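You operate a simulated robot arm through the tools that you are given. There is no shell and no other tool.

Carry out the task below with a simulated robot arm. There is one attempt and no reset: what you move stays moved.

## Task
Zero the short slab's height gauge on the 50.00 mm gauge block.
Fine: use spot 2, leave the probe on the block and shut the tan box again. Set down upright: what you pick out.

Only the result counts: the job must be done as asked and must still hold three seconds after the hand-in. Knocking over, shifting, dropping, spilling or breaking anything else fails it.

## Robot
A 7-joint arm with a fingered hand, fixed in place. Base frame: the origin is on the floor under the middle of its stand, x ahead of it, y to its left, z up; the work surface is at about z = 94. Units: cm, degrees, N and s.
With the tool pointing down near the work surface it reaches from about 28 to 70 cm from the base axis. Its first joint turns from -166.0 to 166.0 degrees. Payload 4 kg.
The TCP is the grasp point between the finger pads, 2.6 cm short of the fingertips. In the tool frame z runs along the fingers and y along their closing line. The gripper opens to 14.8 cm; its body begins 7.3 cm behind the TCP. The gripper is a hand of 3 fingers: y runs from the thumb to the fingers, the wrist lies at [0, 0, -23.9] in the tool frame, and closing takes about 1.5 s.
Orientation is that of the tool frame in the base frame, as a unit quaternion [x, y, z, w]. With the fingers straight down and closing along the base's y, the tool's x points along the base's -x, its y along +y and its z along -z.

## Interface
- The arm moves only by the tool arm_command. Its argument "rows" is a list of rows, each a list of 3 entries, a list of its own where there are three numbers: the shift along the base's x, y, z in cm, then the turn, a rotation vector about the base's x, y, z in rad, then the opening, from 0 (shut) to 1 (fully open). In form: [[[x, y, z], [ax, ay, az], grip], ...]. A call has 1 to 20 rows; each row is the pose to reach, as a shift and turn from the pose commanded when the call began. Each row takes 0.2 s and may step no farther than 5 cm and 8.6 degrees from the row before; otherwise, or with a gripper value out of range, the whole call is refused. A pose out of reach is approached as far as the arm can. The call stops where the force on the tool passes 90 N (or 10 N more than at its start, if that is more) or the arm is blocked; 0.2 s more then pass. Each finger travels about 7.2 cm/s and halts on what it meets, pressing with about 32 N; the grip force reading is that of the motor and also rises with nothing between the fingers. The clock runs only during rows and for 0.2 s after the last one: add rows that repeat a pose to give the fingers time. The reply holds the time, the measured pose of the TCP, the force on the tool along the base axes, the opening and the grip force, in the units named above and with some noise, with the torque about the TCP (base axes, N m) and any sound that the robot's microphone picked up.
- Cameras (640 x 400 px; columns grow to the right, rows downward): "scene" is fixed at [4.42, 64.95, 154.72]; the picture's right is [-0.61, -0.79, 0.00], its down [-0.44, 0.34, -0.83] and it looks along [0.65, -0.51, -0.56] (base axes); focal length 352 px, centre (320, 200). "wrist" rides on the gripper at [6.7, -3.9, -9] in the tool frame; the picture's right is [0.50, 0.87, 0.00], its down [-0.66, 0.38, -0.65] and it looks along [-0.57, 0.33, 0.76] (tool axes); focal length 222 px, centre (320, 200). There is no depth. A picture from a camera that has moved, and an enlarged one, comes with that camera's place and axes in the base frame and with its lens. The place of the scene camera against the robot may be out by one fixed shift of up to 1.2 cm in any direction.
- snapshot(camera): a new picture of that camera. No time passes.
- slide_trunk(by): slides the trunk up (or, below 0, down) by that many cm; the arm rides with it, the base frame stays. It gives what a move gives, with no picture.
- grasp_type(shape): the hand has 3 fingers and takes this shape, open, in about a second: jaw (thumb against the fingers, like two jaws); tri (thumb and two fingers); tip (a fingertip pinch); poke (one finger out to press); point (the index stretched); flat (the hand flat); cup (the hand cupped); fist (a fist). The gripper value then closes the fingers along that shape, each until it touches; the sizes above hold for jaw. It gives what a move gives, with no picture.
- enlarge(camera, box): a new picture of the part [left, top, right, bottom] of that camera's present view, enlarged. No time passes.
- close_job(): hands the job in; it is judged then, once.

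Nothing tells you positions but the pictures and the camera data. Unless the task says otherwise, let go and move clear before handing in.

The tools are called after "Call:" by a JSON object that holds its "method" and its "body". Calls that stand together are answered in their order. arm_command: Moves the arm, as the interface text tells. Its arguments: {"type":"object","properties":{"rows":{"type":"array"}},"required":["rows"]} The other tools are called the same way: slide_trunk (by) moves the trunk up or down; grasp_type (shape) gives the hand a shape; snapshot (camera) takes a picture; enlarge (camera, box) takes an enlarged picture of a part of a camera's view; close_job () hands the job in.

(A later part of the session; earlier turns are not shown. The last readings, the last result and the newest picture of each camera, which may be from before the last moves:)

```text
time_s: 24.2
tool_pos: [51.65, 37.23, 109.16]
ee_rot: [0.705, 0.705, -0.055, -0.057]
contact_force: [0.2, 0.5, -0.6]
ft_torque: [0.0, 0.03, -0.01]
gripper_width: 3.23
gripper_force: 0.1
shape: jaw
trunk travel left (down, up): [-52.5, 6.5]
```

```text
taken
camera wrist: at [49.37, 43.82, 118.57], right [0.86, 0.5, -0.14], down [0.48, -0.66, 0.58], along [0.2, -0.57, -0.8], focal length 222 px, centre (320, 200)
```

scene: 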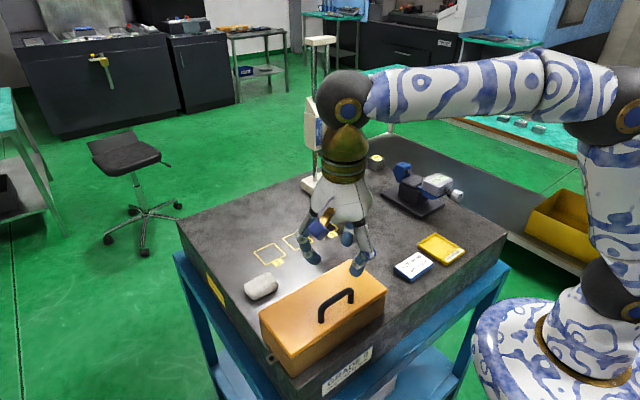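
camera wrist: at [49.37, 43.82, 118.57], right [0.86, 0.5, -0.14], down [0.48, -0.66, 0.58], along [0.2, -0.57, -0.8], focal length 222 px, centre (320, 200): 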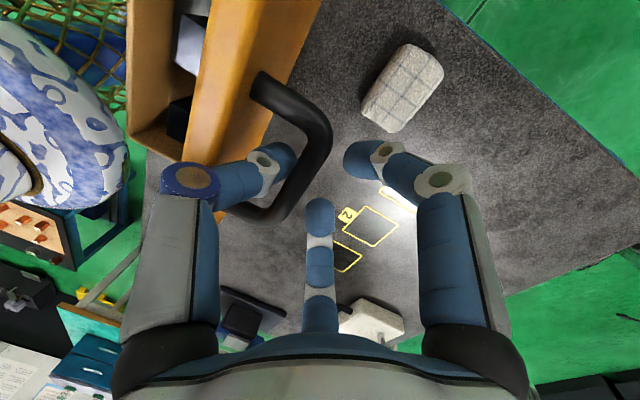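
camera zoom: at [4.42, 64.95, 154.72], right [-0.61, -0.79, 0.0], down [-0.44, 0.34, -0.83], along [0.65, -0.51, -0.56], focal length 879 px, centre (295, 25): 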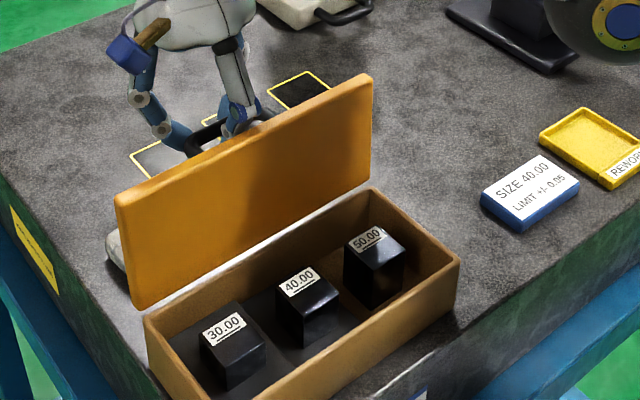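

The hand is unloaded now and the lid has stayed near vertical. I'll nudge the bar toward +x with the thumb to see whether there is a stop beyond vertical.

Call:
{"method": "arm_command", "body": {"rows": [[[0.4, 0, 0], [0, 0, 0], 0.22], [[0.8, 0, 0], [0, 0, 0], 0.22], [[1.2, 0, 0], [0, 0, 0], 0.22], [[1.2, 0, 0], [0, 0, 0], 0.22]]}}

Call:
{"method": "snapshot", "body": {"camera": "wrist"}}

Call:
{"method": "enlarge", "body": {"camera": "scene", "box": [240, 190, 420, 350]}}

```text
time_s: 25.2
tool_pos: [52.07, 37.07, 109.19]
ee_rot: [0.706, 0.704, -0.056, -0.057]
contact_force: [-0.2, 0.7, 0.0]
ft_torque: [0.02, 0.03, 0.0]
gripper_width: 3.21
gripper_force: 0.1
shape: jaw
out of reach, approached as far as the arm can: row 2, 3, 4
trunk travel left (down, up): [-52.5, 6.5]
```

```text
taken
camera wrist: at [49.71, 43.77, 118.58], right [0.86, 0.5, -0.14], down [0.48, -0.66, 0.58], along [0.2, -0.57, -0.8], focal length 222 px, centre (320, 200)
```

wrist: 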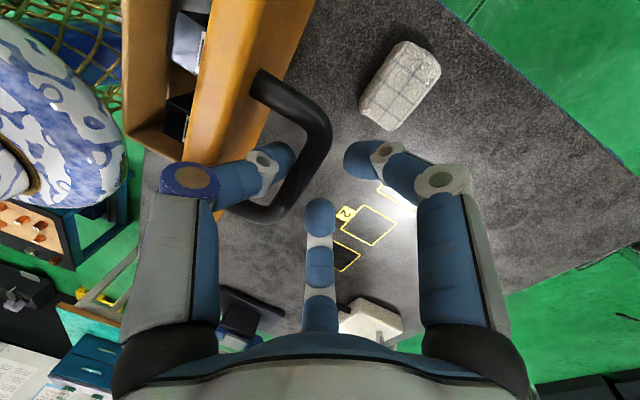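

```text
2.50 times, centred on (330, 270) of scene
camera zoom: at [4.42, 64.95, 154.72], right [-0.61, -0.79, 0.0], down [-0.44, 0.34, -0.83], along [0.65, -0.51, -0.56], focal length 879 px, centre (295, 25)
```

zoom: 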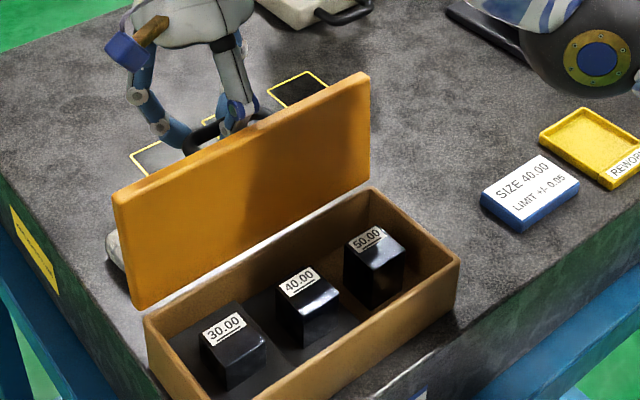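

The thumb is moving the lid with almost no force, so it has not reached a stop yet. I'll straighten the hand to regain reach and push the bar farther toward +x.

Call:
{"method": "arm_command", "body": {"rows": [[[0.2, 0, 0], [0, -0.05, 0], 0.22], [[0.5, 0, 0], [0, -0.1, 0], 0.22], [[0.9, 0, -0.1], [0, -0.15, 0], 0.22], [[1.4, 0, -0.2], [0, -0.16, 0], 0.22], [[1.4, 0, -0.2], [0, -0.16, 0], 0.22]]}}

Call:
{"method": "snapshot", "body": {"camera": "wrist"}}

Call:
{"method": "enlarge", "body": {"camera": "scene", "box": [240, 190, 420, 350]}}

```text
time_s: 26.4
tool_pos: [54.37, 37.9, 109.4]
ee_rot: [0.708, 0.706, 0.0, 0.0]
contact_force: [-7.9, -7.1, -5.8]
ft_torque: [-0.08, 0.36, 0.28]
gripper_width: 3.53
gripper_force: 0.1
shape: jaw
out of reach, approached as far as the arm can: row 1, 2, 3, 4, 5
trunk travel left (down, up): [-52.5, 6.5]
```

```text
taken
camera wrist: at [50.54, 44.6, 118.45], right [0.87, 0.5, 0.0], down [0.38, -0.66, 0.65], along [0.33, -0.57, -0.76], focal length 222 px, centre (320, 200)
```

wrist: 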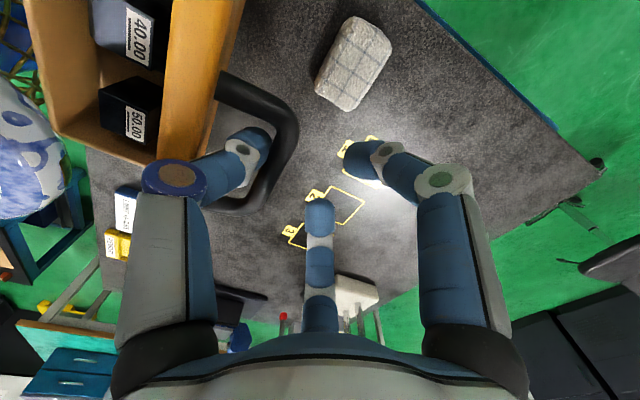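

```text
2.50 times, centred on (330, 270) of scene
camera zoom: at [4.42, 64.95, 154.72], right [-0.61, -0.79, 0.0], down [-0.44, 0.34, -0.83], along [0.65, -0.51, -0.56], focal length 879 px, centre (295, 25)
```

zoom: 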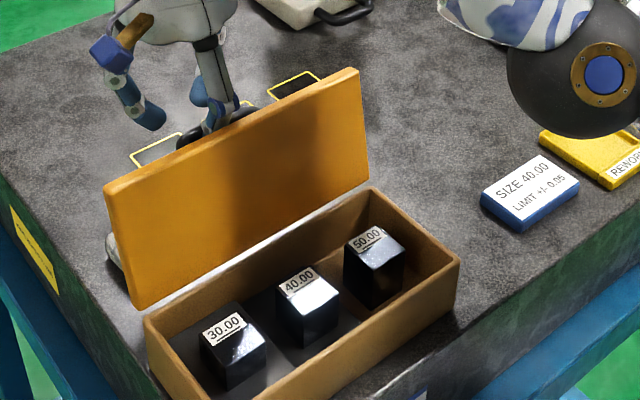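

The lid is now past vertical and seems to be at its stop, with a gentle 8 N reaction. I'll back off slightly and rise straight up so the thumb comes out between the bar and the lid.

Call:
{"method": "arm_command", "body": {"rows": [[[-0.3, -0.3, 0], [0, 0, 0], 0.22], [[-0.6, -0.6, 0.3], [0, 0, 0], 0.22], [[-0.6, -0.6, 1.2], [0, 0, 0], 0.22], [[-0.6, -0.6, 2.4], [0, 0, 0], 0.22], [[-0.6, -0.6, 4], [0, 0, 0], 0.22], [[-0.6, -0.6, 6], [0, 0, 0], 0.22]]}}

Call:
{"method": "snapshot", "body": {"camera": "wrist"}}

Call:
{"method": "enlarge", "body": {"camera": "scene", "box": [240, 190, 420, 350]}}

```text
time_s: 27.8
tool_pos: [52.66, 36.7, 114.56]
ee_rot: [0.708, 0.707, 0.002, 0.001]
contact_force: [-0.2, -0.7, 0.0]
ft_torque: [0.01, -0.05, 0.01]
gripper_width: 3.26
gripper_force: 0.0
shape: jaw
out of reach, approached as far as the arm can: row 1, 2, 5, 6
trunk travel left (down, up): [-52.5, 6.5]
```

```text
taken
camera wrist: at [48.83, 43.35, 123.53], right [0.87, 0.5, 0.0], down [0.38, -0.66, 0.65], along [0.33, -0.56, -0.76], focal length 222 px, centre (320, 200)
```

wrist: 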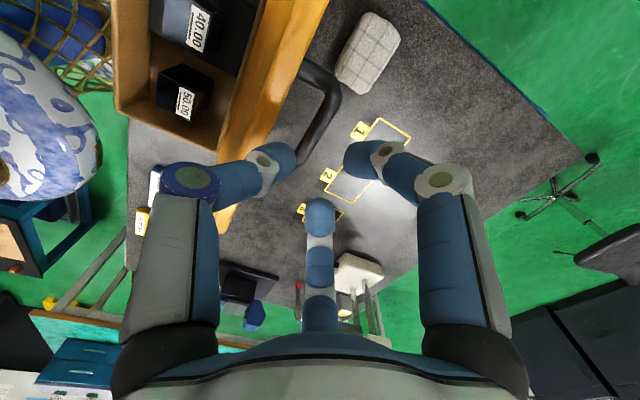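

```text
2.50 times, centred on (330, 270) of scene
camera zoom: at [4.42, 64.95, 154.72], right [-0.61, -0.79, 0.0], down [-0.44, 0.34, -0.83], along [0.65, -0.51, -0.56], focal length 879 px, centre (295, 25)
```

zoom: 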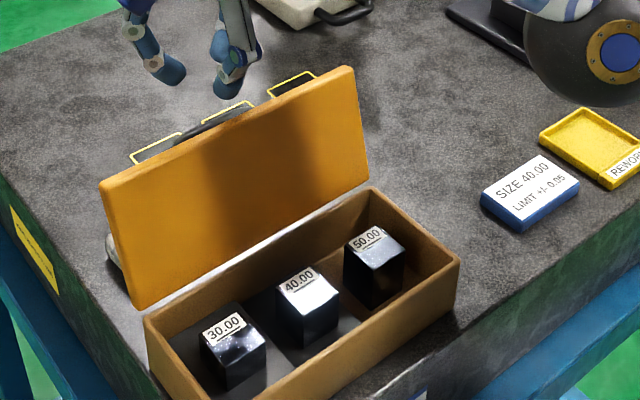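

The lid stays open past vertical. I'll raise the trunk for a bit more reach at this height, then turn the hand so it closes along y and look at the blocks from above.

Call:
{"method": "slide_trunk", "body": {"by": 6}}

Call:
{"method": "enlarge", "body": {"camera": "wrist", "box": [100, 0, 300, 170]}}

Call:
{"method": "enlarge", "body": {"camera": "scene", "box": [270, 250, 380, 350]}}

```text
time_s: 28.8
tool_pos: [52.6, 36.6, 120.51]
ee_rot: [0.708, 0.706, 0.001, -0.001]
contact_force: [-0.4, 1.0, 0.8]
ft_torque: [-0.02, -0.05, 0.01]
gripper_width: 3.26
gripper_force: 0.0
shape: jaw
trunk travel left (down, up): [-58.5, 0.5]
```

```text
2.35 times, centred on (200, 85) of wrist
camera zoom: at [48.83, 43.35, 129.51], right [0.87, 0.5, 0.0], down [0.38, -0.66, 0.65], along [0.33, -0.56, -0.76], focal length 523 px, centre (602, 471)
```

zoom: 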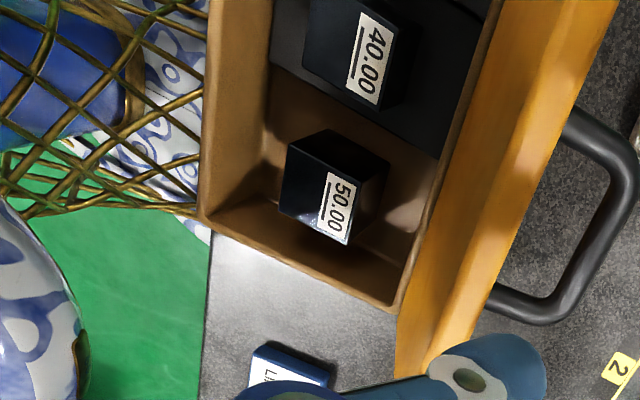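

```text
4.00 times, centred on (325, 300) of scene
camera zoom: at [4.42, 64.95, 154.72], right [-0.61, -0.79, 0.0], down [-0.44, 0.34, -0.83], along [0.65, -0.51, -0.56], focal length 1406 px, centre (300, -200)
```

zoom: 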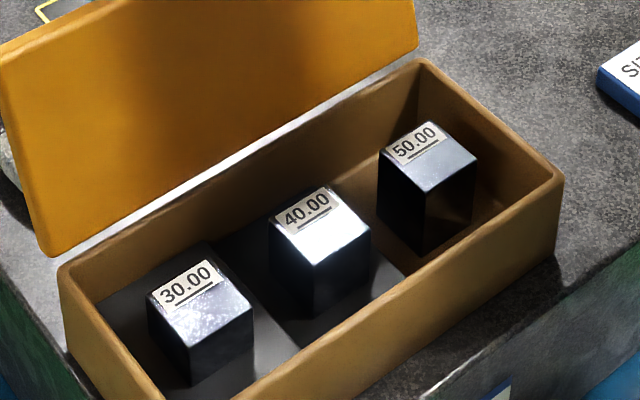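

The 50.00 block stands on the box floor near (39.5, 30). I'll turn the hand to close along y and bring the camera over the block for a precise fix.

Call:
{"method": "arm_command", "body": {"rows": [[[-1.6, -0.9, 0], [0, 0, 0.14], 0.5], [[-3.2, -1.8, 0], [0, 0, 0.28], 0.5], [[-4.8, -2.7, 0], [0, 0, 0.42], 0.5], [[-6.5, -3.6, 0], [0, 0, 0.56], 0.5], [[-8.2, -4.5, 0], [0, 0, 0.7], 0.5], [[-9.9, -5.4, 0], [0, 0, 0.84], 0.5], [[-11.5, -6.3, 0], [0, 0, 0.98], 0.5], [[-13.2, -7.2, 0], [0, 0, 1.12], 0.5], [[-15, -8.1, 0], [0, 0, 1.26], 0.5], [[-16.7, -9, -1], [0, 0, 1.4], 0.5], [[-18.2, -9.9, -2.5], [0, 0, 1.54], 0.5], [[-19.6, -10.6, -4], [0, 0, 1.5708], 0.5], [[-19.6, -10.6, -4], [0, 0, 1.5708], 0.5]]}}

Call:
{"method": "snapshot", "body": {"camera": "wrist"}}

Call:
{"method": "enlarge", "body": {"camera": "wrist", "box": [200, 80, 440, 270]}}

```text
time_s: 31.6
tool_pos: [32.91, 25.97, 116.6]
ee_rot: [0.0, 1.0, 0.001, -0.001]
contact_force: [-0.2, -0.5, -0.1]
ft_torque: [-0.02, -0.02, -0.02]
gripper_width: 7.38
gripper_force: 0.2
shape: jaw
out of reach, approached as far as the arm can: row 1, 2, 3
trunk travel left (down, up): [-58.5, 0.5]
```

```text
taken
camera wrist: at [26.35, 21.99, 125.5], right [-0.5, 0.87, 0.0], down [0.66, 0.38, 0.65], along [0.56, 0.33, -0.76], focal length 222 px, centre (320, 200)
```

wrist: 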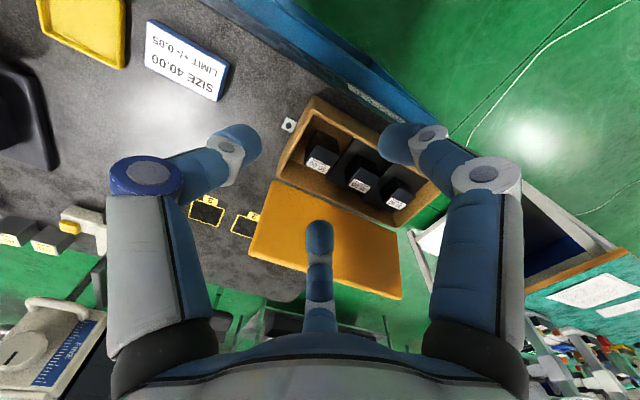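

```text
2.11 times, centred on (320, 175) of wrist
camera zoom: at [26.35, 21.99, 125.5], right [-0.5, 0.87, 0.0], down [0.66, 0.38, 0.65], along [0.56, 0.33, -0.76], focal length 468 px, centre (320, 253)
```

zoom: 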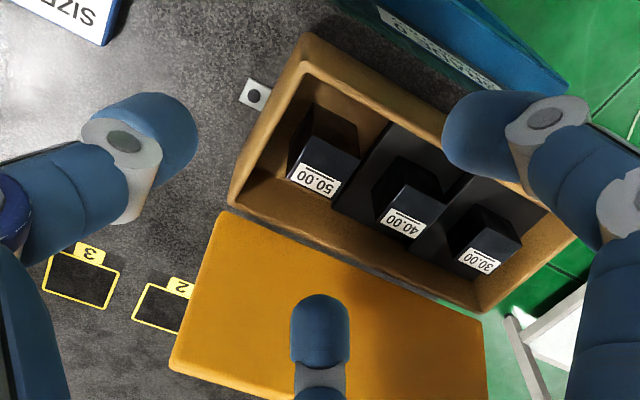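

The 50.00 block's top centre is at about (39.5, 29.9, 99.5) and it is roughly 3.6 cm square. I'll enlarge to check the gaps to the box walls and to the next block.

Call:
{"method": "enlarge", "body": {"camera": "wrist", "box": [265, 85, 395, 185]}}

Call:
{"method": "enlarge", "body": {"camera": "scene", "box": [330, 255, 400, 320]}}

```text
4.00 times, centred on (330, 135) of wrist
camera zoom: at [26.35, 21.99, 125.5], right [-0.5, 0.87, 0.0], down [0.66, 0.38, 0.65], along [0.56, 0.33, -0.76], focal length 888 px, centre (280, 460)
```

zoom: 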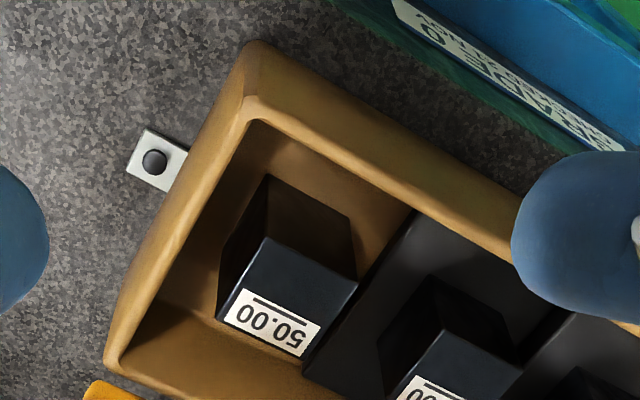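

```text
6.15 times, centred on (365, 288) of scene
camera zoom: at [4.42, 64.95, 154.72], right [-0.61, -0.79, 0.0], down [-0.44, 0.34, -0.83], along [0.65, -0.51, -0.56], focal length 2163 px, centre (43, -338)
```

zoom: 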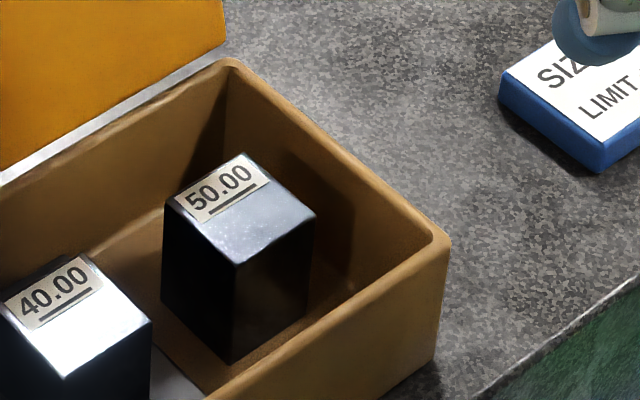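

The block has about 2.1 cm of gap to the end wall, 2.9 cm front and back, and 3.2 cm to the 40.00 block, which is tight for angled fingers. I'll try the "tip" shape in the air to see whether it is slimmer.

Call:
{"method": "grasp_type", "body": {"shape": "tip"}}

Call:
{"method": "snapshot", "body": {"camera": "wrist"}}

Call:
{"method": "enlarge", "body": {"camera": "scene", "box": [300, 150, 480, 320]}}

```text
time_s: 32.5
tool_pos: [32.96, 25.91, 116.46]
ee_rot: [0.001, 1.0, 0.001, -0.001]
contact_force: [-0.6, -0.2, 1.0]
ft_torque: [-0.01, 0.02, -0.02]
gripper_width: 14.77
gripper_force: 0.1
shape: tip
trunk travel left (down, up): [-58.5, 0.5]
```

```text
taken
camera wrist: at [26.36, 22.01, 125.52], right [-0.5, 0.87, 0.0], down [0.66, 0.38, 0.65], along [0.56, 0.33, -0.76], focal length 222 px, centre (320, 200)
```

wrist: 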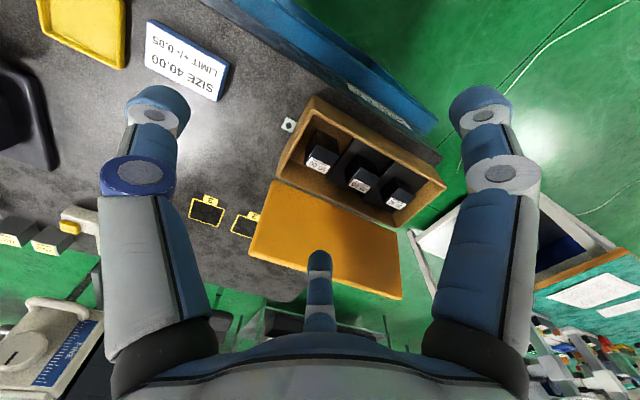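

```text
2.35 times, centred on (390, 235) of scene
camera zoom: at [4.42, 64.95, 154.72], right [-0.61, -0.79, 0.0], down [-0.44, 0.34, -0.83], along [0.65, -0.51, -0.56], focal length 827 px, centre (155, 118)
```

zoom: 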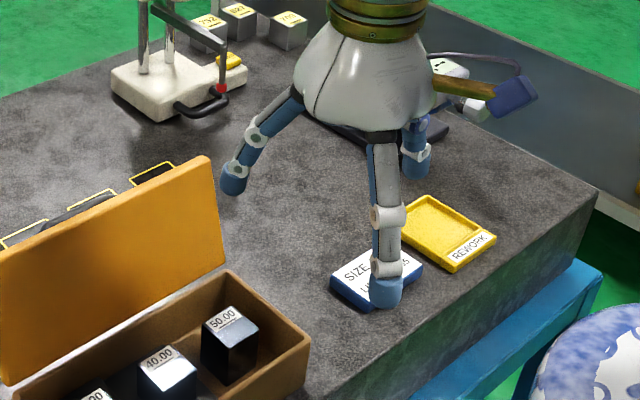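

Call:
{"method": "arm_command", "body": {"rows": [[[0, 0, 0], [0, 0, 0], 0.3], [[0, 0, 0], [0, 0, 0], 0.3], [[0, 0, 0], [0, 0, 0], 0.3], [[0, 0, 0], [0, 0, 0], 0.3], [[0, 0, 0], [0, 0, 0], 0.3]]}}

Call:
{"method": "snapshot", "body": {"camera": "wrist"}}

Call:
{"method": "enlarge", "body": {"camera": "scene", "box": [300, 150, 480, 320]}}

```text
time_s: 33.7
tool_pos: [33.06, 25.95, 116.46]
ee_rot: [0.001, 1.0, 0.001, -0.001]
contact_force: [-0.5, 0.6, -0.1]
ft_torque: [-0.03, 0.0, -0.01]
gripper_width: 4.49
gripper_force: 0.0
shape: tip
trunk travel left (down, up): [-58.5, 0.5]
```

```text
taken
camera wrist: at [26.35, 22.01, 125.52], right [-0.5, 0.87, 0.0], down [0.66, 0.38, 0.65], along [0.56, 0.33, -0.76], focal length 222 px, centre (320, 200)
```

wrist: 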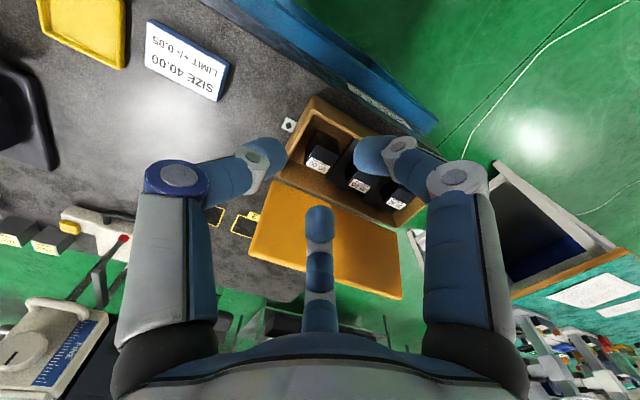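

```text
2.35 times, centred on (390, 235) of scene
camera zoom: at [4.42, 64.95, 154.72], right [-0.61, -0.79, 0.0], down [-0.44, 0.34, -0.83], along [0.65, -0.51, -0.56], focal length 827 px, centre (155, 118)
```

zoom: 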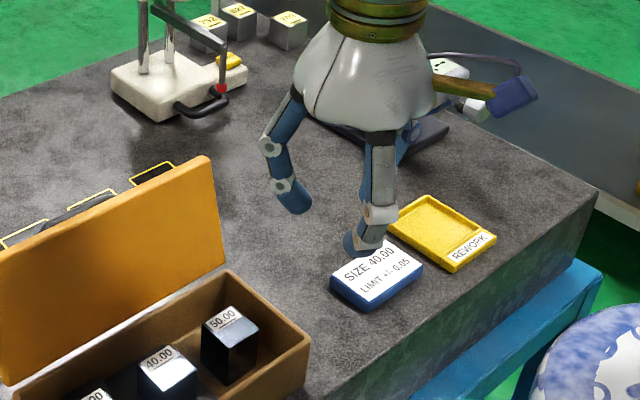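

The three fingers actually close toward the centre at 120° to each other, so I need exact fingertip sizes before choosing the grasp direction. I'll enlarge the fingertips.

Call:
{"method": "enlarge", "body": {"camera": "wrist", "box": [140, 110, 340, 235]}}

Call:
{"method": "enlarge", "body": {"camera": "wrist", "box": [300, 110, 500, 235]}}

Call:
{"method": "enlarge", "body": {"camera": "scene", "box": [360, 200, 440, 270]}}

```text
3.20 times, centred on (240, 172) of wrist
camera zoom: at [26.35, 22.01, 125.52], right [-0.5, 0.87, 0.0], down [0.66, 0.38, 0.65], along [0.56, 0.33, -0.76], focal length 711 px, centre (576, 288)
```

zoom: 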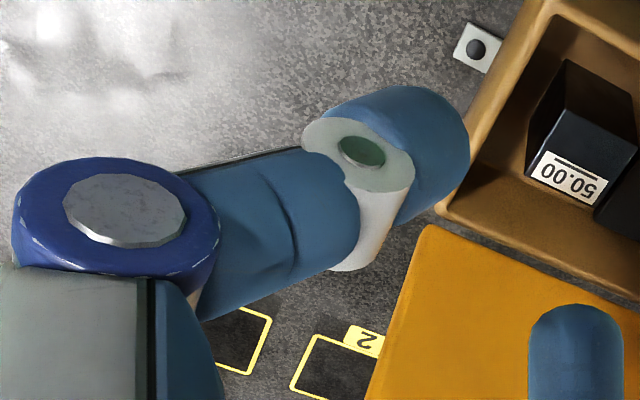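

```text
3.20 times, centred on (400, 172) of wrist
camera zoom: at [26.35, 22.01, 125.52], right [-0.5, 0.87, 0.0], down [0.66, 0.38, 0.65], along [0.56, 0.33, -0.76], focal length 711 px, centre (64, 288)
```

zoom: 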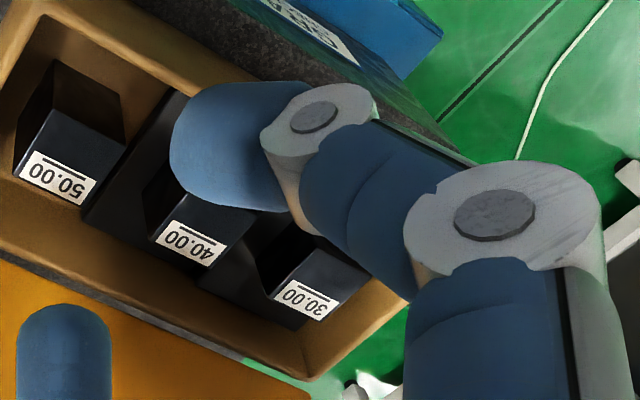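

```text
5.71 times, centred on (400, 235) of scene
camera zoom: at [4.42, 64.95, 154.72], right [-0.61, -0.79, 0.0], down [-0.44, 0.34, -0.83], along [0.65, -0.51, -0.56], focal length 2008 px, centre (-137, 0)
```

zoom: 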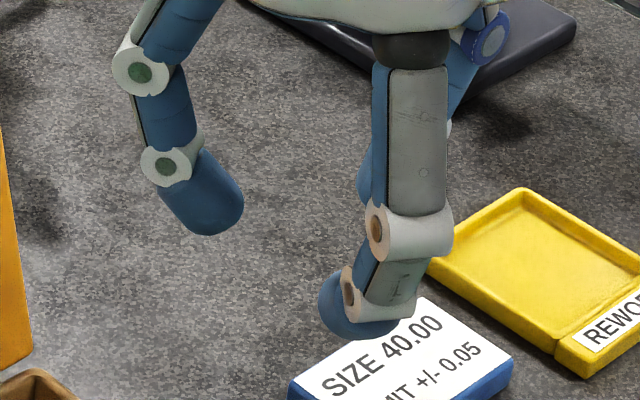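

The fingertips have a radius of about 1.1 cm and close radially. Turning the hand by +60° puts one finger in the wide +y gap and the other two on the ±x sides, which fits the box. I'll go above the block in that orientation and check the alignment.

Call:
{"method": "grasp_type", "body": {"shape": "jaw"}}

Call:
{"method": "arm_command", "body": {"rows": [[[0.8, 0.5, 0], [0, 0, 0.13], 0.34], [[1.6, 1.0, 0], [0, 0, 0.26], 0.34], [[2.4, 1.5, 0], [0, 0, 0.39], 0.34], [[3.2, 2.0, 0], [0, 0, 0.52], 0.34], [[4.0, 2.5, 0], [0, 0, 0.65], 0.34], [[4.8, 3.0, 0], [0, 0, 0.78], 0.34], [[5.6, 3.6, 0], [0, 0, 0.91], 0.34], [[6.44, 4.1, -1], [0, 0, 1.0472], 0.34], [[6.44, 4.1, -2.5], [0, 0, 1.0472], 0.34], [[6.44, 4.1, -2.5], [0, 0, 1.0472], 0.34]]}}

Call:
{"method": "snapshot", "body": {"camera": "wrist"}}

Call:
{"method": "enlarge", "body": {"camera": "wrist", "box": [220, 60, 420, 260]}}

Call:
{"method": "enlarge", "body": {"camera": "scene", "box": [260, 160, 420, 320]}}

```text
time_s: 34.6
tool_pos: [32.92, 25.94, 116.46]
ee_rot: [0.001, 1.0, 0.001, -0.001]
contact_force: [0.0, 0.4, -0.5]
ft_torque: [0.0, 0.0, -0.03]
gripper_width: 14.77
gripper_force: 0.0
shape: jaw
trunk travel left (down, up): [-58.5, 0.5]
```

```text
time_s: 36.8
tool_pos: [39.49, 30.19, 114.0]
ee_rot: [-0.5, 0.866, 0.0, -0.001]
contact_force: [0.5, 1.1, 0.2]
ft_torque: [0.0, 0.01, 0.0]
gripper_width: 5.08
gripper_force: 0.1
shape: jaw
trunk travel left (down, up): [-58.5, 0.5]
```

```text
taken
camera wrist: at [39.59, 22.38, 122.97], right [-1.0, 0.0, 0.0], down [0.0, 0.76, 0.65], along [0.0, 0.65, -0.76], focal length 222 px, centre (320, 200)
```

wrist: 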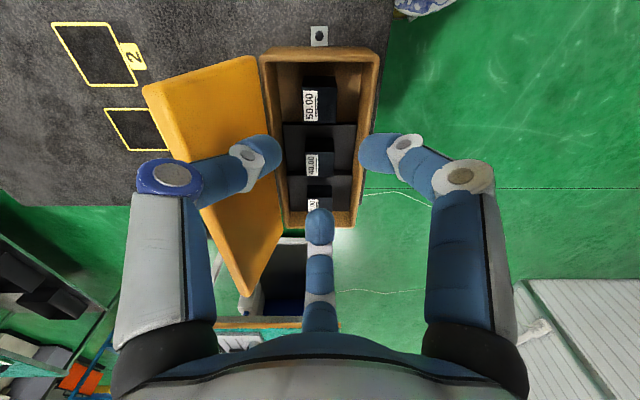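

```text
2.00 times, centred on (320, 160) of wrist
camera zoom: at [39.59, 22.38, 122.97], right [-1.0, 0.0, 0.0], down [0.0, 0.76, 0.65], along [0.0, 0.65, -0.76], focal length 444 px, centre (320, 280)
```

zoom: 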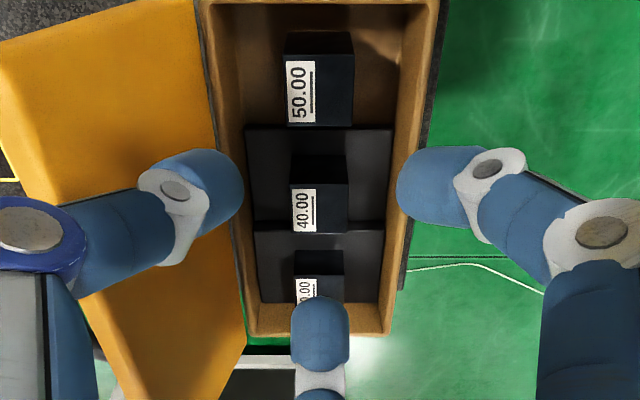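

```text
2.50 times, centred on (340, 240) of scene
camera zoom: at [4.42, 64.95, 154.72], right [-0.61, -0.79, 0.0], down [-0.44, 0.34, -0.83], along [0.65, -0.51, -0.56], focal length 879 px, centre (270, 100)
```

zoom: 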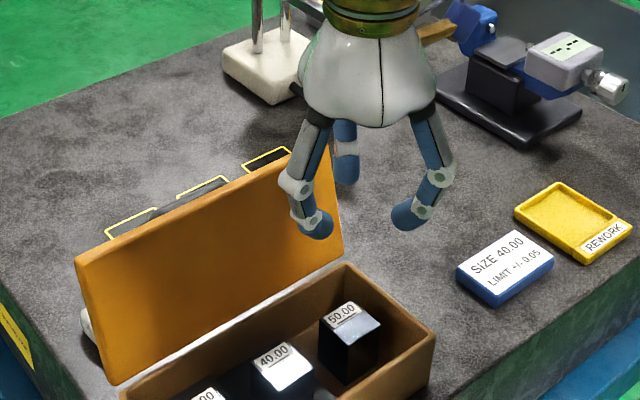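

The view from above confirms the block spans x 37.9–41.3 and y 28.2–31.7, and the 40.00 block starts at y≈35.2. I'll descend to just above the block and check the fingers against it.

Call:
{"method": "arm_command", "body": {"rows": [[[0.1, -0.1, -2.5], [0, 0, 0], 0.335], [[0.1, -0.1, -5], [0, 0, 0], 0.335], [[0.1, -0.1, -7.5], [0, 0, 0], 0.335], [[0.1, -0.1, -9.5], [0, 0, 0], 0.335], [[0.1, -0.1, -10.8], [0, 0, 0], 0.335], [[0.1, -0.1, -10.8], [0, 0, 0], 0.335]]}}

Call:
{"method": "snapshot", "body": {"camera": "wrist"}}

Call:
{"method": "enlarge", "body": {"camera": "wrist", "box": [220, 60, 420, 260]}}

Call:
{"method": "enlarge", "body": {"camera": "scene", "box": [280, 180, 420, 320]}}

```text
time_s: 38.2
tool_pos: [39.64, 29.98, 103.27]
ee_rot: [-0.5, 0.866, 0.0, -0.002]
contact_force: [-0.1, -0.9, -0.5]
ft_torque: [-0.03, 0.02, -0.04]
gripper_width: 4.99
gripper_force: 0.1
shape: jaw
trunk travel left (down, up): [-58.5, 0.5]
```

```text
taken
camera wrist: at [39.71, 22.22, 112.24], right [-1.0, 0.0, 0.0], down [0.0, 0.76, 0.65], along [0.0, 0.65, -0.76], focal length 222 px, centre (320, 200)
```

wrist: 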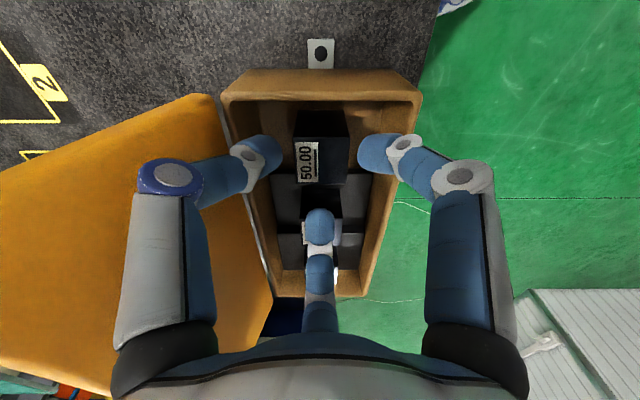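

```text
2.00 times, centred on (320, 160) of wrist
camera zoom: at [39.71, 22.22, 112.24], right [-1.0, 0.0, 0.0], down [0.0, 0.76, 0.65], along [0.0, 0.65, -0.76], focal length 444 px, centre (320, 280)
```

zoom: 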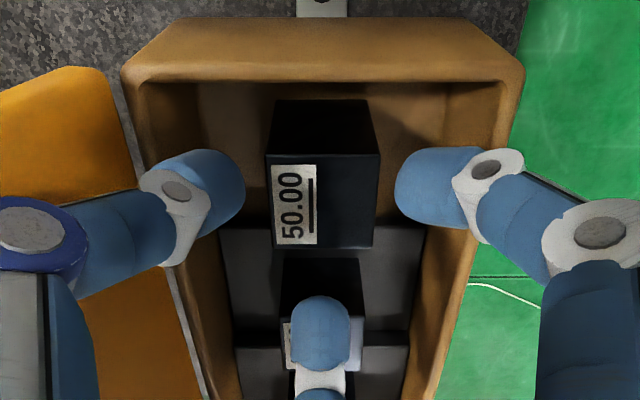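

```text
2.86 times, centred on (350, 250) of scene
camera zoom: at [4.42, 64.95, 154.72], right [-0.61, -0.79, 0.0], down [-0.44, 0.34, -0.83], along [0.65, -0.51, -0.56], focal length 1004 px, centre (234, 57)
```

zoom: 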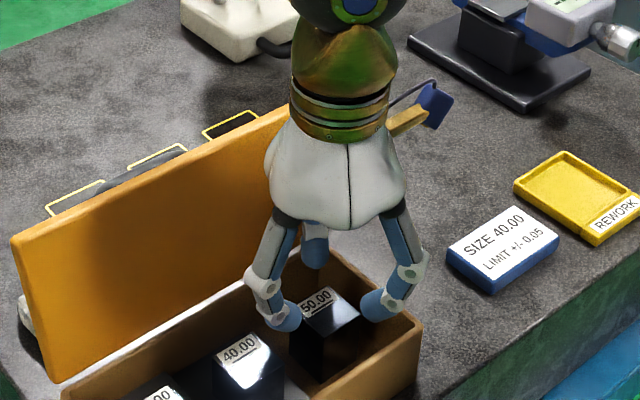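

The block is centred between the side fingers in x, but I want them a little farther onto its faces. I'll shift +0.2 cm in y and descend the last 3 cm slowly.

Call:
{"method": "arm_command", "body": {"rows": [[[0, 0.22, 0], [0, 0, 0], 0.335], [[0, 0.22, -0.8], [0, 0, 0], 0.335], [[0, 0.22, -1.5], [0, 0, 0], 0.335], [[0, 0.22, -2.2], [0, 0, 0], 0.335], [[0, 0.22, -2.8], [0, 0, 0], 0.335], [[0, 0.22, -3.1], [0, 0, 0], 0.335]]}}

Call:
{"method": "enlarge", "body": {"camera": "wrist", "box": [220, 60, 420, 260]}}

Call:
{"method": "enlarge", "body": {"camera": "scene", "box": [300, 230, 400, 320]}}

```text
time_s: 39.6
tool_pos: [39.61, 30.28, 100.49]
ee_rot: [-0.499, 0.867, 0.001, 0.002]
contact_force: [-0.3, -3.2, 35.1]
ft_torque: [1.68, -0.01, 0.0]
gripper_width: 5.11
gripper_force: 0.0
shape: jaw
trunk travel left (down, up): [-58.5, 0.5]
```

```text
2.00 times, centred on (320, 160) of wrist
camera zoom: at [39.62, 22.38, 109.43], right [-1.0, 0.0, 0.0], down [0.0, 0.75, 0.66], along [0.0, 0.66, -0.75], focal length 444 px, centre (320, 280)
```

zoom: 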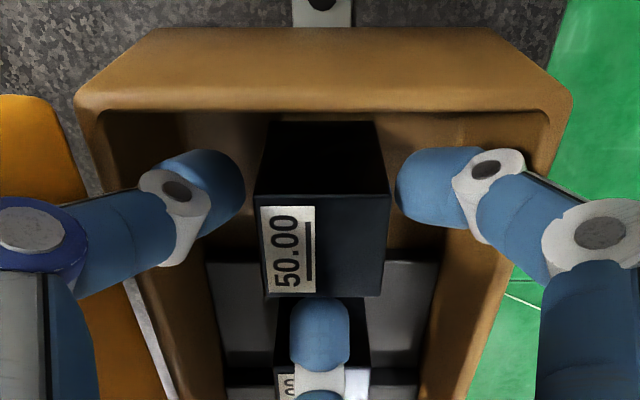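

```text
4.44 times, centred on (350, 275) of scene
camera zoom: at [4.42, 64.95, 154.72], right [-0.61, -0.79, 0.0], down [-0.44, 0.34, -0.83], along [0.65, -0.51, -0.56], focal length 1562 px, centre (187, -133)
```

zoom: 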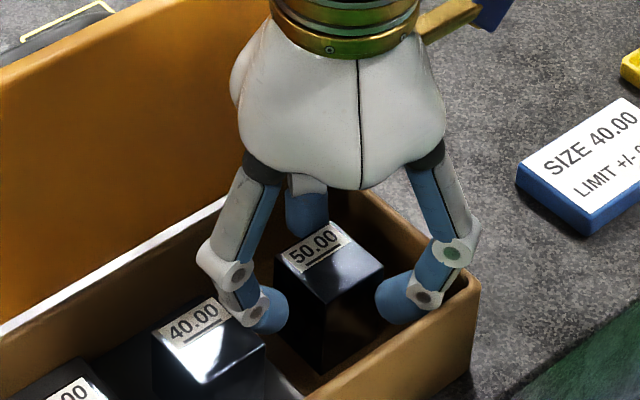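

The far finger touched the top edge of the 40.00 block, with about 35 N, so I'll lift off at once. Tilting the hand about 8° lifts that finger and makes it more upright; then I'll check again.

Call:
{"method": "arm_command", "body": {"rows": [[[0, 0, 1.0], [0, 0, 0], 0.335], [[0, -0.05, 2.0], [0, 0, 0], 0.33], [[0, -0.15, 2.0], [0.07, 0, 0], 0.325], [[0, -0.25, 2.0], [0.14, 0, 0], 0.325], [[0, -0.25, 2.0], [0.14, 0, 0], 0.325]]}}

Call:
{"method": "enlarge", "body": {"camera": "wrist", "box": [220, 60, 420, 260]}}

Call:
{"method": "enlarge", "body": {"camera": "scene", "box": [270, 230, 400, 350]}}

```text
time_s: 40.8
tool_pos: [39.44, 30.03, 102.18]
ee_rot: [-0.499, 0.864, 0.061, 0.033]
contact_force: [0.4, -0.8, 0.4]
ft_torque: [0.0, 0.0, 0.0]
gripper_width: 4.83
gripper_force: 0.1
shape: jaw
trunk travel left (down, up): [-58.5, 0.5]
```

```text
2.00 times, centred on (320, 160) of wrist
camera zoom: at [39.65, 21.01, 110.0], right [-1.0, 0.0, 0.0], down [0.0, 0.66, 0.75], along [0.0, 0.75, -0.66], focal length 444 px, centre (320, 280)
```

zoom: 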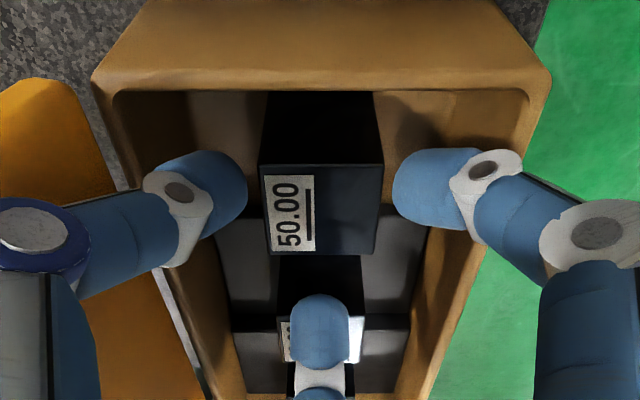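

```text
3.33 times, centred on (335, 290) of scene
camera zoom: at [4.42, 64.95, 154.72], right [-0.61, -0.79, 0.0], down [-0.44, 0.34, -0.83], along [0.65, -0.51, -0.56], focal length 1172 px, centre (270, -100)
```

zoom: 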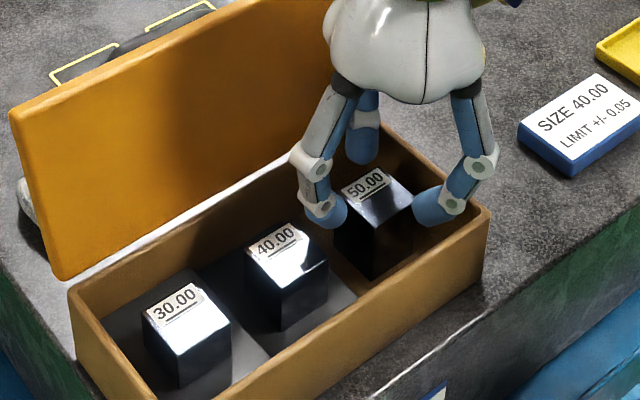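

The block hasn't moved and is centred between the side fingers. I'll descend about 2.2 cm in this tilted pose.

Call:
{"method": "arm_command", "body": {"rows": [[[0, 0, -0.6], [0, 0, 0], 0.325], [[0, 0, -1.1], [0, 0, 0], 0.325], [[0, 0, -1.6], [0, 0, 0], 0.325], [[0, 0, -2.0], [0, 0, 0], 0.325], [[0, 0, -2.2], [0, 0, 0], 0.325]]}}

Call:
{"method": "enlarge", "body": {"camera": "wrist", "box": [220, 60, 420, 260]}}

Call:
{"method": "enlarge", "body": {"camera": "scene", "box": [270, 230, 400, 350]}}

```text
time_s: 42.0
tool_pos: [39.51, 29.96, 99.98]
ee_rot: [-0.498, 0.864, 0.06, 0.033]
contact_force: [-0.8, 0.1, 4.1]
ft_torque: [-0.13, -0.12, -0.02]
gripper_width: 4.74
gripper_force: 0.1
shape: jaw
trunk travel left (down, up): [-58.5, 0.5]
```

```text
2.00 times, centred on (320, 160) of wrist
camera zoom: at [39.64, 21.0, 107.82], right [-1.0, 0.0, 0.0], down [0.0, 0.66, 0.75], along [0.0, 0.75, -0.66], focal length 444 px, centre (320, 280)
```

zoom: 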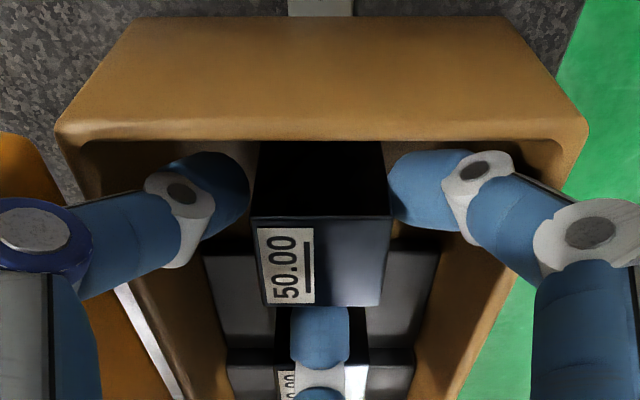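

```text
3.33 times, centred on (335, 290) of scene
camera zoom: at [4.42, 64.95, 154.72], right [-0.61, -0.79, 0.0], down [-0.44, 0.34, -0.83], along [0.65, -0.51, -0.56], focal length 1172 px, centre (270, -100)
```

zoom: 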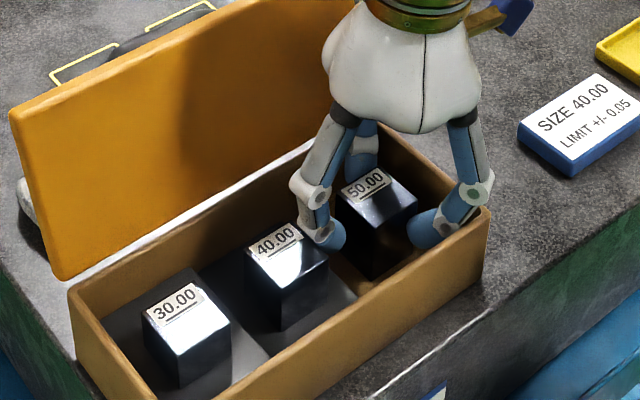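

The fingers are in place with only a light touch of about 4 N. I'll close on the block now.

Call:
{"method": "arm_command", "body": {"rows": [[[0, 0, 0], [0, 0, 0], 0.2], [[0, 0, 0], [0, 0, 0], 0.1], [[0, 0, 0], [0, 0, 0], 0.0], [[0, 0, 0], [0, 0, 0], 0.0], [[0, 0, 0], [0, 0, 0], 0.0], [[0, 0, 0], [0, 0, 0], 0.0]]}}

Call:
{"method": "enlarge", "body": {"camera": "wrist", "box": [220, 60, 420, 260]}}

Call:
{"method": "enlarge", "body": {"camera": "scene", "box": [270, 230, 400, 350]}}

```text
time_s: 43.4
tool_pos: [39.56, 30.09, 99.89]
ee_rot: [-0.499, 0.864, 0.06, 0.033]
contact_force: [-0.1, -0.4, -0.7]
ft_torque: [-0.04, -0.01, 0.0]
gripper_width: 3.33
gripper_force: 32.0
shape: jaw
trunk travel left (down, up): [-58.5, 0.5]
```

```text
2.00 times, centred on (320, 160) of wrist
camera zoom: at [39.69, 21.01, 107.77], right [-1.0, 0.0, 0.0], down [0.0, 0.66, 0.75], along [0.0, 0.75, -0.66], focal length 444 px, centre (320, 280)
```

zoom: 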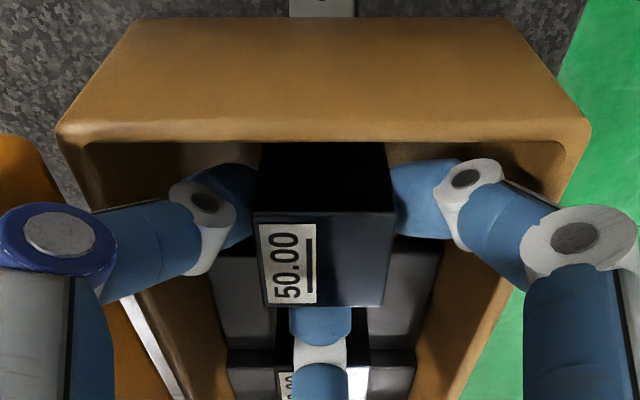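

```text
3.33 times, centred on (335, 290) of scene
camera zoom: at [4.42, 64.95, 154.72], right [-0.61, -0.79, 0.0], down [-0.44, 0.34, -0.83], along [0.65, -0.51, -0.56], focal length 1172 px, centre (270, -100)
```

zoom: 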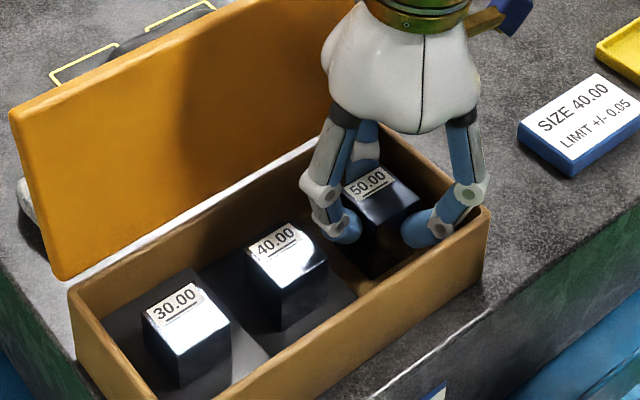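

The fingers have the block at full grip force. I'll lift it slightly and check that it stays level.

Call:
{"method": "arm_command", "body": {"rows": [[[0, 0, 0.4], [0, 0, 0], 0], [[0, 0, 0.9], [0, 0, 0], 0], [[0, 0, 1.5], [0, 0, 0], 0], [[0, 0, 2.0], [0, 0, 0], 0]]}}

Call:
{"method": "enlarge", "body": {"camera": "wrist", "box": [220, 60, 420, 260]}}

Call:
{"method": "enlarge", "body": {"camera": "scene", "box": [270, 230, 400, 350]}}

```text
time_s: 44.4
tool_pos: [39.59, 30.04, 102.0]
ee_rot: [-0.498, 0.864, 0.061, 0.033]
contact_force: [0.2, -0.5, -5.5]
ft_torque: [0.0, 0.0, -0.01]
gripper_width: 3.34
gripper_force: 32.2
shape: jaw
trunk travel left (down, up): [-58.5, 0.5]
```

```text
2.00 times, centred on (320, 160) of wrist
camera zoom: at [39.68, 20.99, 109.76], right [-1.0, 0.0, 0.0], down [0.0, 0.66, 0.75], along [0.0, 0.75, -0.66], focal length 444 px, centre (320, 280)
```

zoom: 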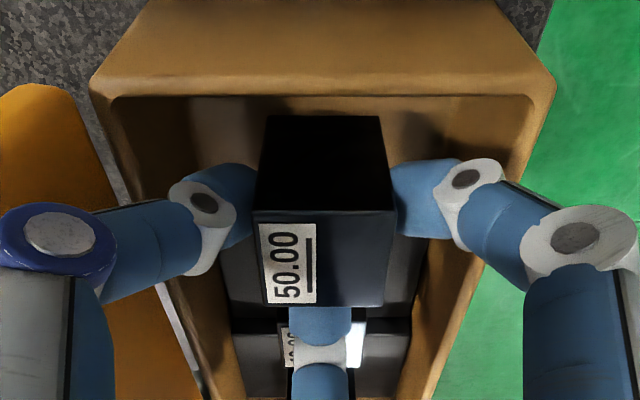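

```text
3.33 times, centred on (335, 290) of scene
camera zoom: at [4.42, 64.95, 154.72], right [-0.61, -0.79, 0.0], down [-0.44, 0.34, -0.83], along [0.65, -0.51, -0.56], focal length 1172 px, centre (270, -100)
```

zoom: 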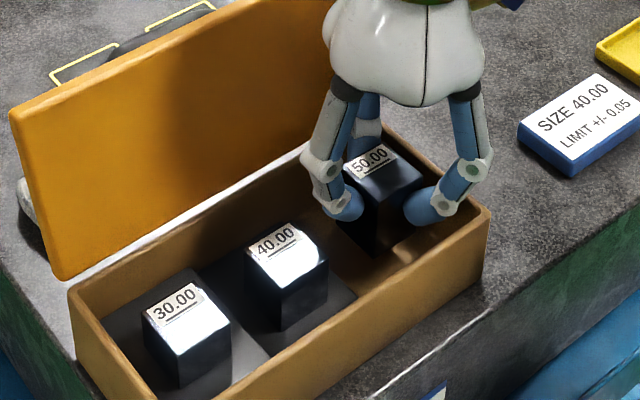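

The block is up and level, and reads about 5 N. I'll raise it well above the open lid.

Call:
{"method": "arm_command", "body": {"rows": [[[0, 0, 2], [0, 0, 0], 0], [[0, 0, 4], [0, 0, 0], 0], [[0, 0, 6], [0, 0, 0], 0], [[0, 0, 8], [0, 0, 0], 0], [[0, 0, 10], [0, 0, 0], 0], [[0, 0, 12], [0, 0, 0], 0], [[0, 0, 14], [0, 0, 0], 0], [[0, 0, 16], [0, 0, 0], 0], [[0, 0, 17.5], [0, 0, 0], 0]]}}

Call:
{"method": "arm_command", "body": {"rows": [[[1.5, -0.3, 0], [0, 0, 0], 0], [[3, -0.6, 0], [0, 0, 0], 0], [[4.5, -0.9, 0], [0, 0, 0], 0], [[6, -1.2, 0], [0, 0, 0], 0], [[7.5, -1.5, 0], [0, 0, 0], 0], [[9, -1.8, 0], [0, 0, 0], 0], [[10.5, -2.1, 0], [0, 0, 0], 0], [[12, -2.4, 0], [0, 0, 0], 0], [[13.5, -2.7, 0], [0, 0, 0], 0], [[15, -3, 0], [0, 0, 0], 0], [[16, -3.2, 0], [0, 0, 0], 0]]}}

Call:
{"method": "snapshot", "body": {"camera": "wrist"}}

Call:
{"method": "snapshot", "body": {"camera": "scene"}}

```text
time_s: 46.4
tool_pos: [39.57, 30.04, 119.4]
ee_rot: [-0.499, 0.864, 0.061, 0.033]
contact_force: [-0.9, -1.1, -4.3]
ft_torque: [0.01, 0.0, -0.01]
gripper_width: 3.32
gripper_force: 32.2
shape: jaw
trunk travel left (down, up): [-58.5, 0.5]
```

```text
time_s: 48.8
tool_pos: [55.65, 26.9, 119.31]
ee_rot: [-0.498, 0.864, 0.061, 0.033]
contact_force: [0.7, 1.2, -4.9]
ft_torque: [0.01, 0.0, 0.01]
gripper_width: 3.35
gripper_force: 31.8
shape: jaw
trunk travel left (down, up): [-58.5, 0.5]
```

```text
taken
camera wrist: at [55.74, 17.88, 127.2], right [-1.0, 0.0, 0.0], down [0.0, 0.66, 0.75], along [0.0, 0.75, -0.66], focal length 222 px, centre (320, 200)
```

wrist: 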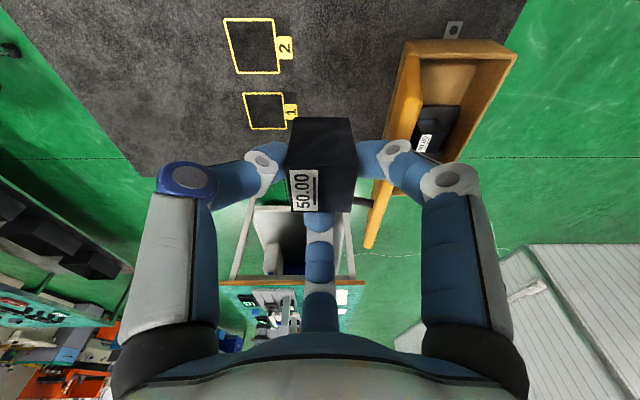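

```text
taken
```

scene: 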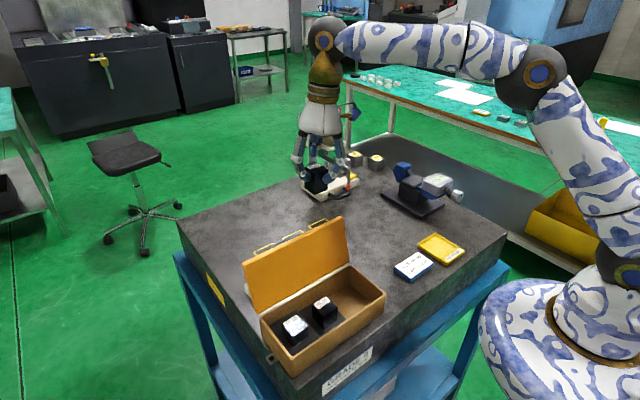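

The block is clear of the box, and spots 1 and 2 are in the wrist view. I'll enlarge to fix spot 2 accurately.

Call:
{"method": "enlarge", "body": {"camera": "wrist", "box": [200, 0, 360, 140]}}

Call:
{"method": "enlarge", "body": {"camera": "wrist", "box": [240, 90, 400, 230]}}

Call:
{"method": "enlarge", "body": {"camera": "scene", "box": [280, 100, 400, 210]}}

```text
2.86 times, centred on (280, 70) of wrist
camera zoom: at [55.74, 17.88, 127.2], right [-1.0, 0.0, 0.0], down [0.0, 0.66, 0.75], along [0.0, 0.75, -0.66], focal length 635 px, centre (434, 571)
```

zoom: 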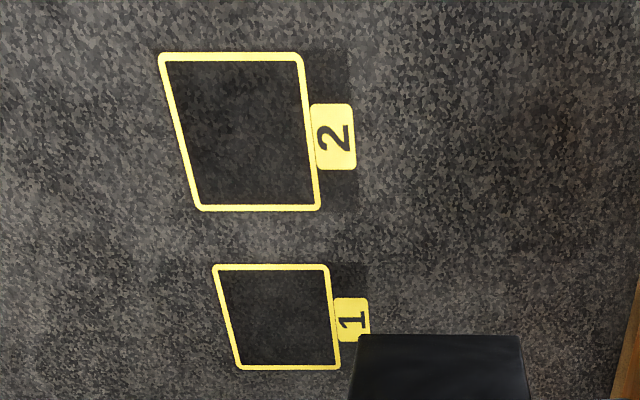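

```text
2.86 times, centred on (320, 160) of wrist
camera zoom: at [55.74, 17.88, 127.2], right [-1.0, 0.0, 0.0], down [0.0, 0.66, 0.75], along [0.0, 0.75, -0.66], focal length 635 px, centre (320, 314)
```

zoom: 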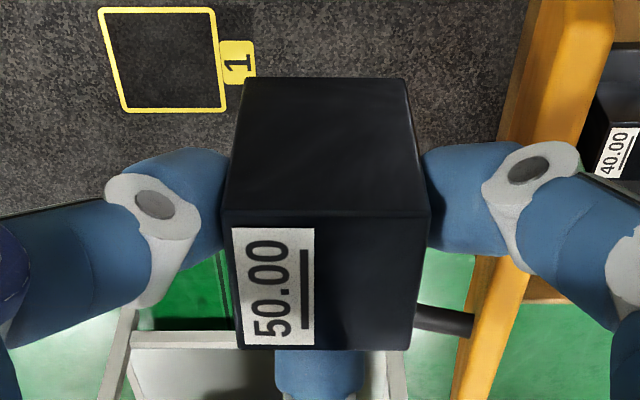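

```text
3.64 times, centred on (340, 155) of scene
camera zoom: at [4.42, 64.95, 154.72], right [-0.61, -0.79, 0.0], down [-0.44, 0.34, -0.83], along [0.65, -0.51, -0.56], focal length 1278 px, centre (247, 364)
```

zoom: 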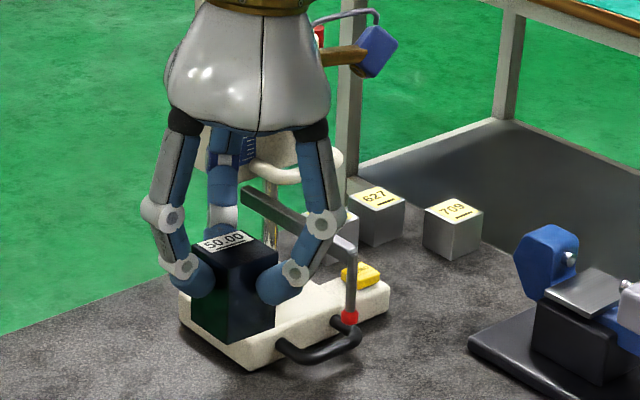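

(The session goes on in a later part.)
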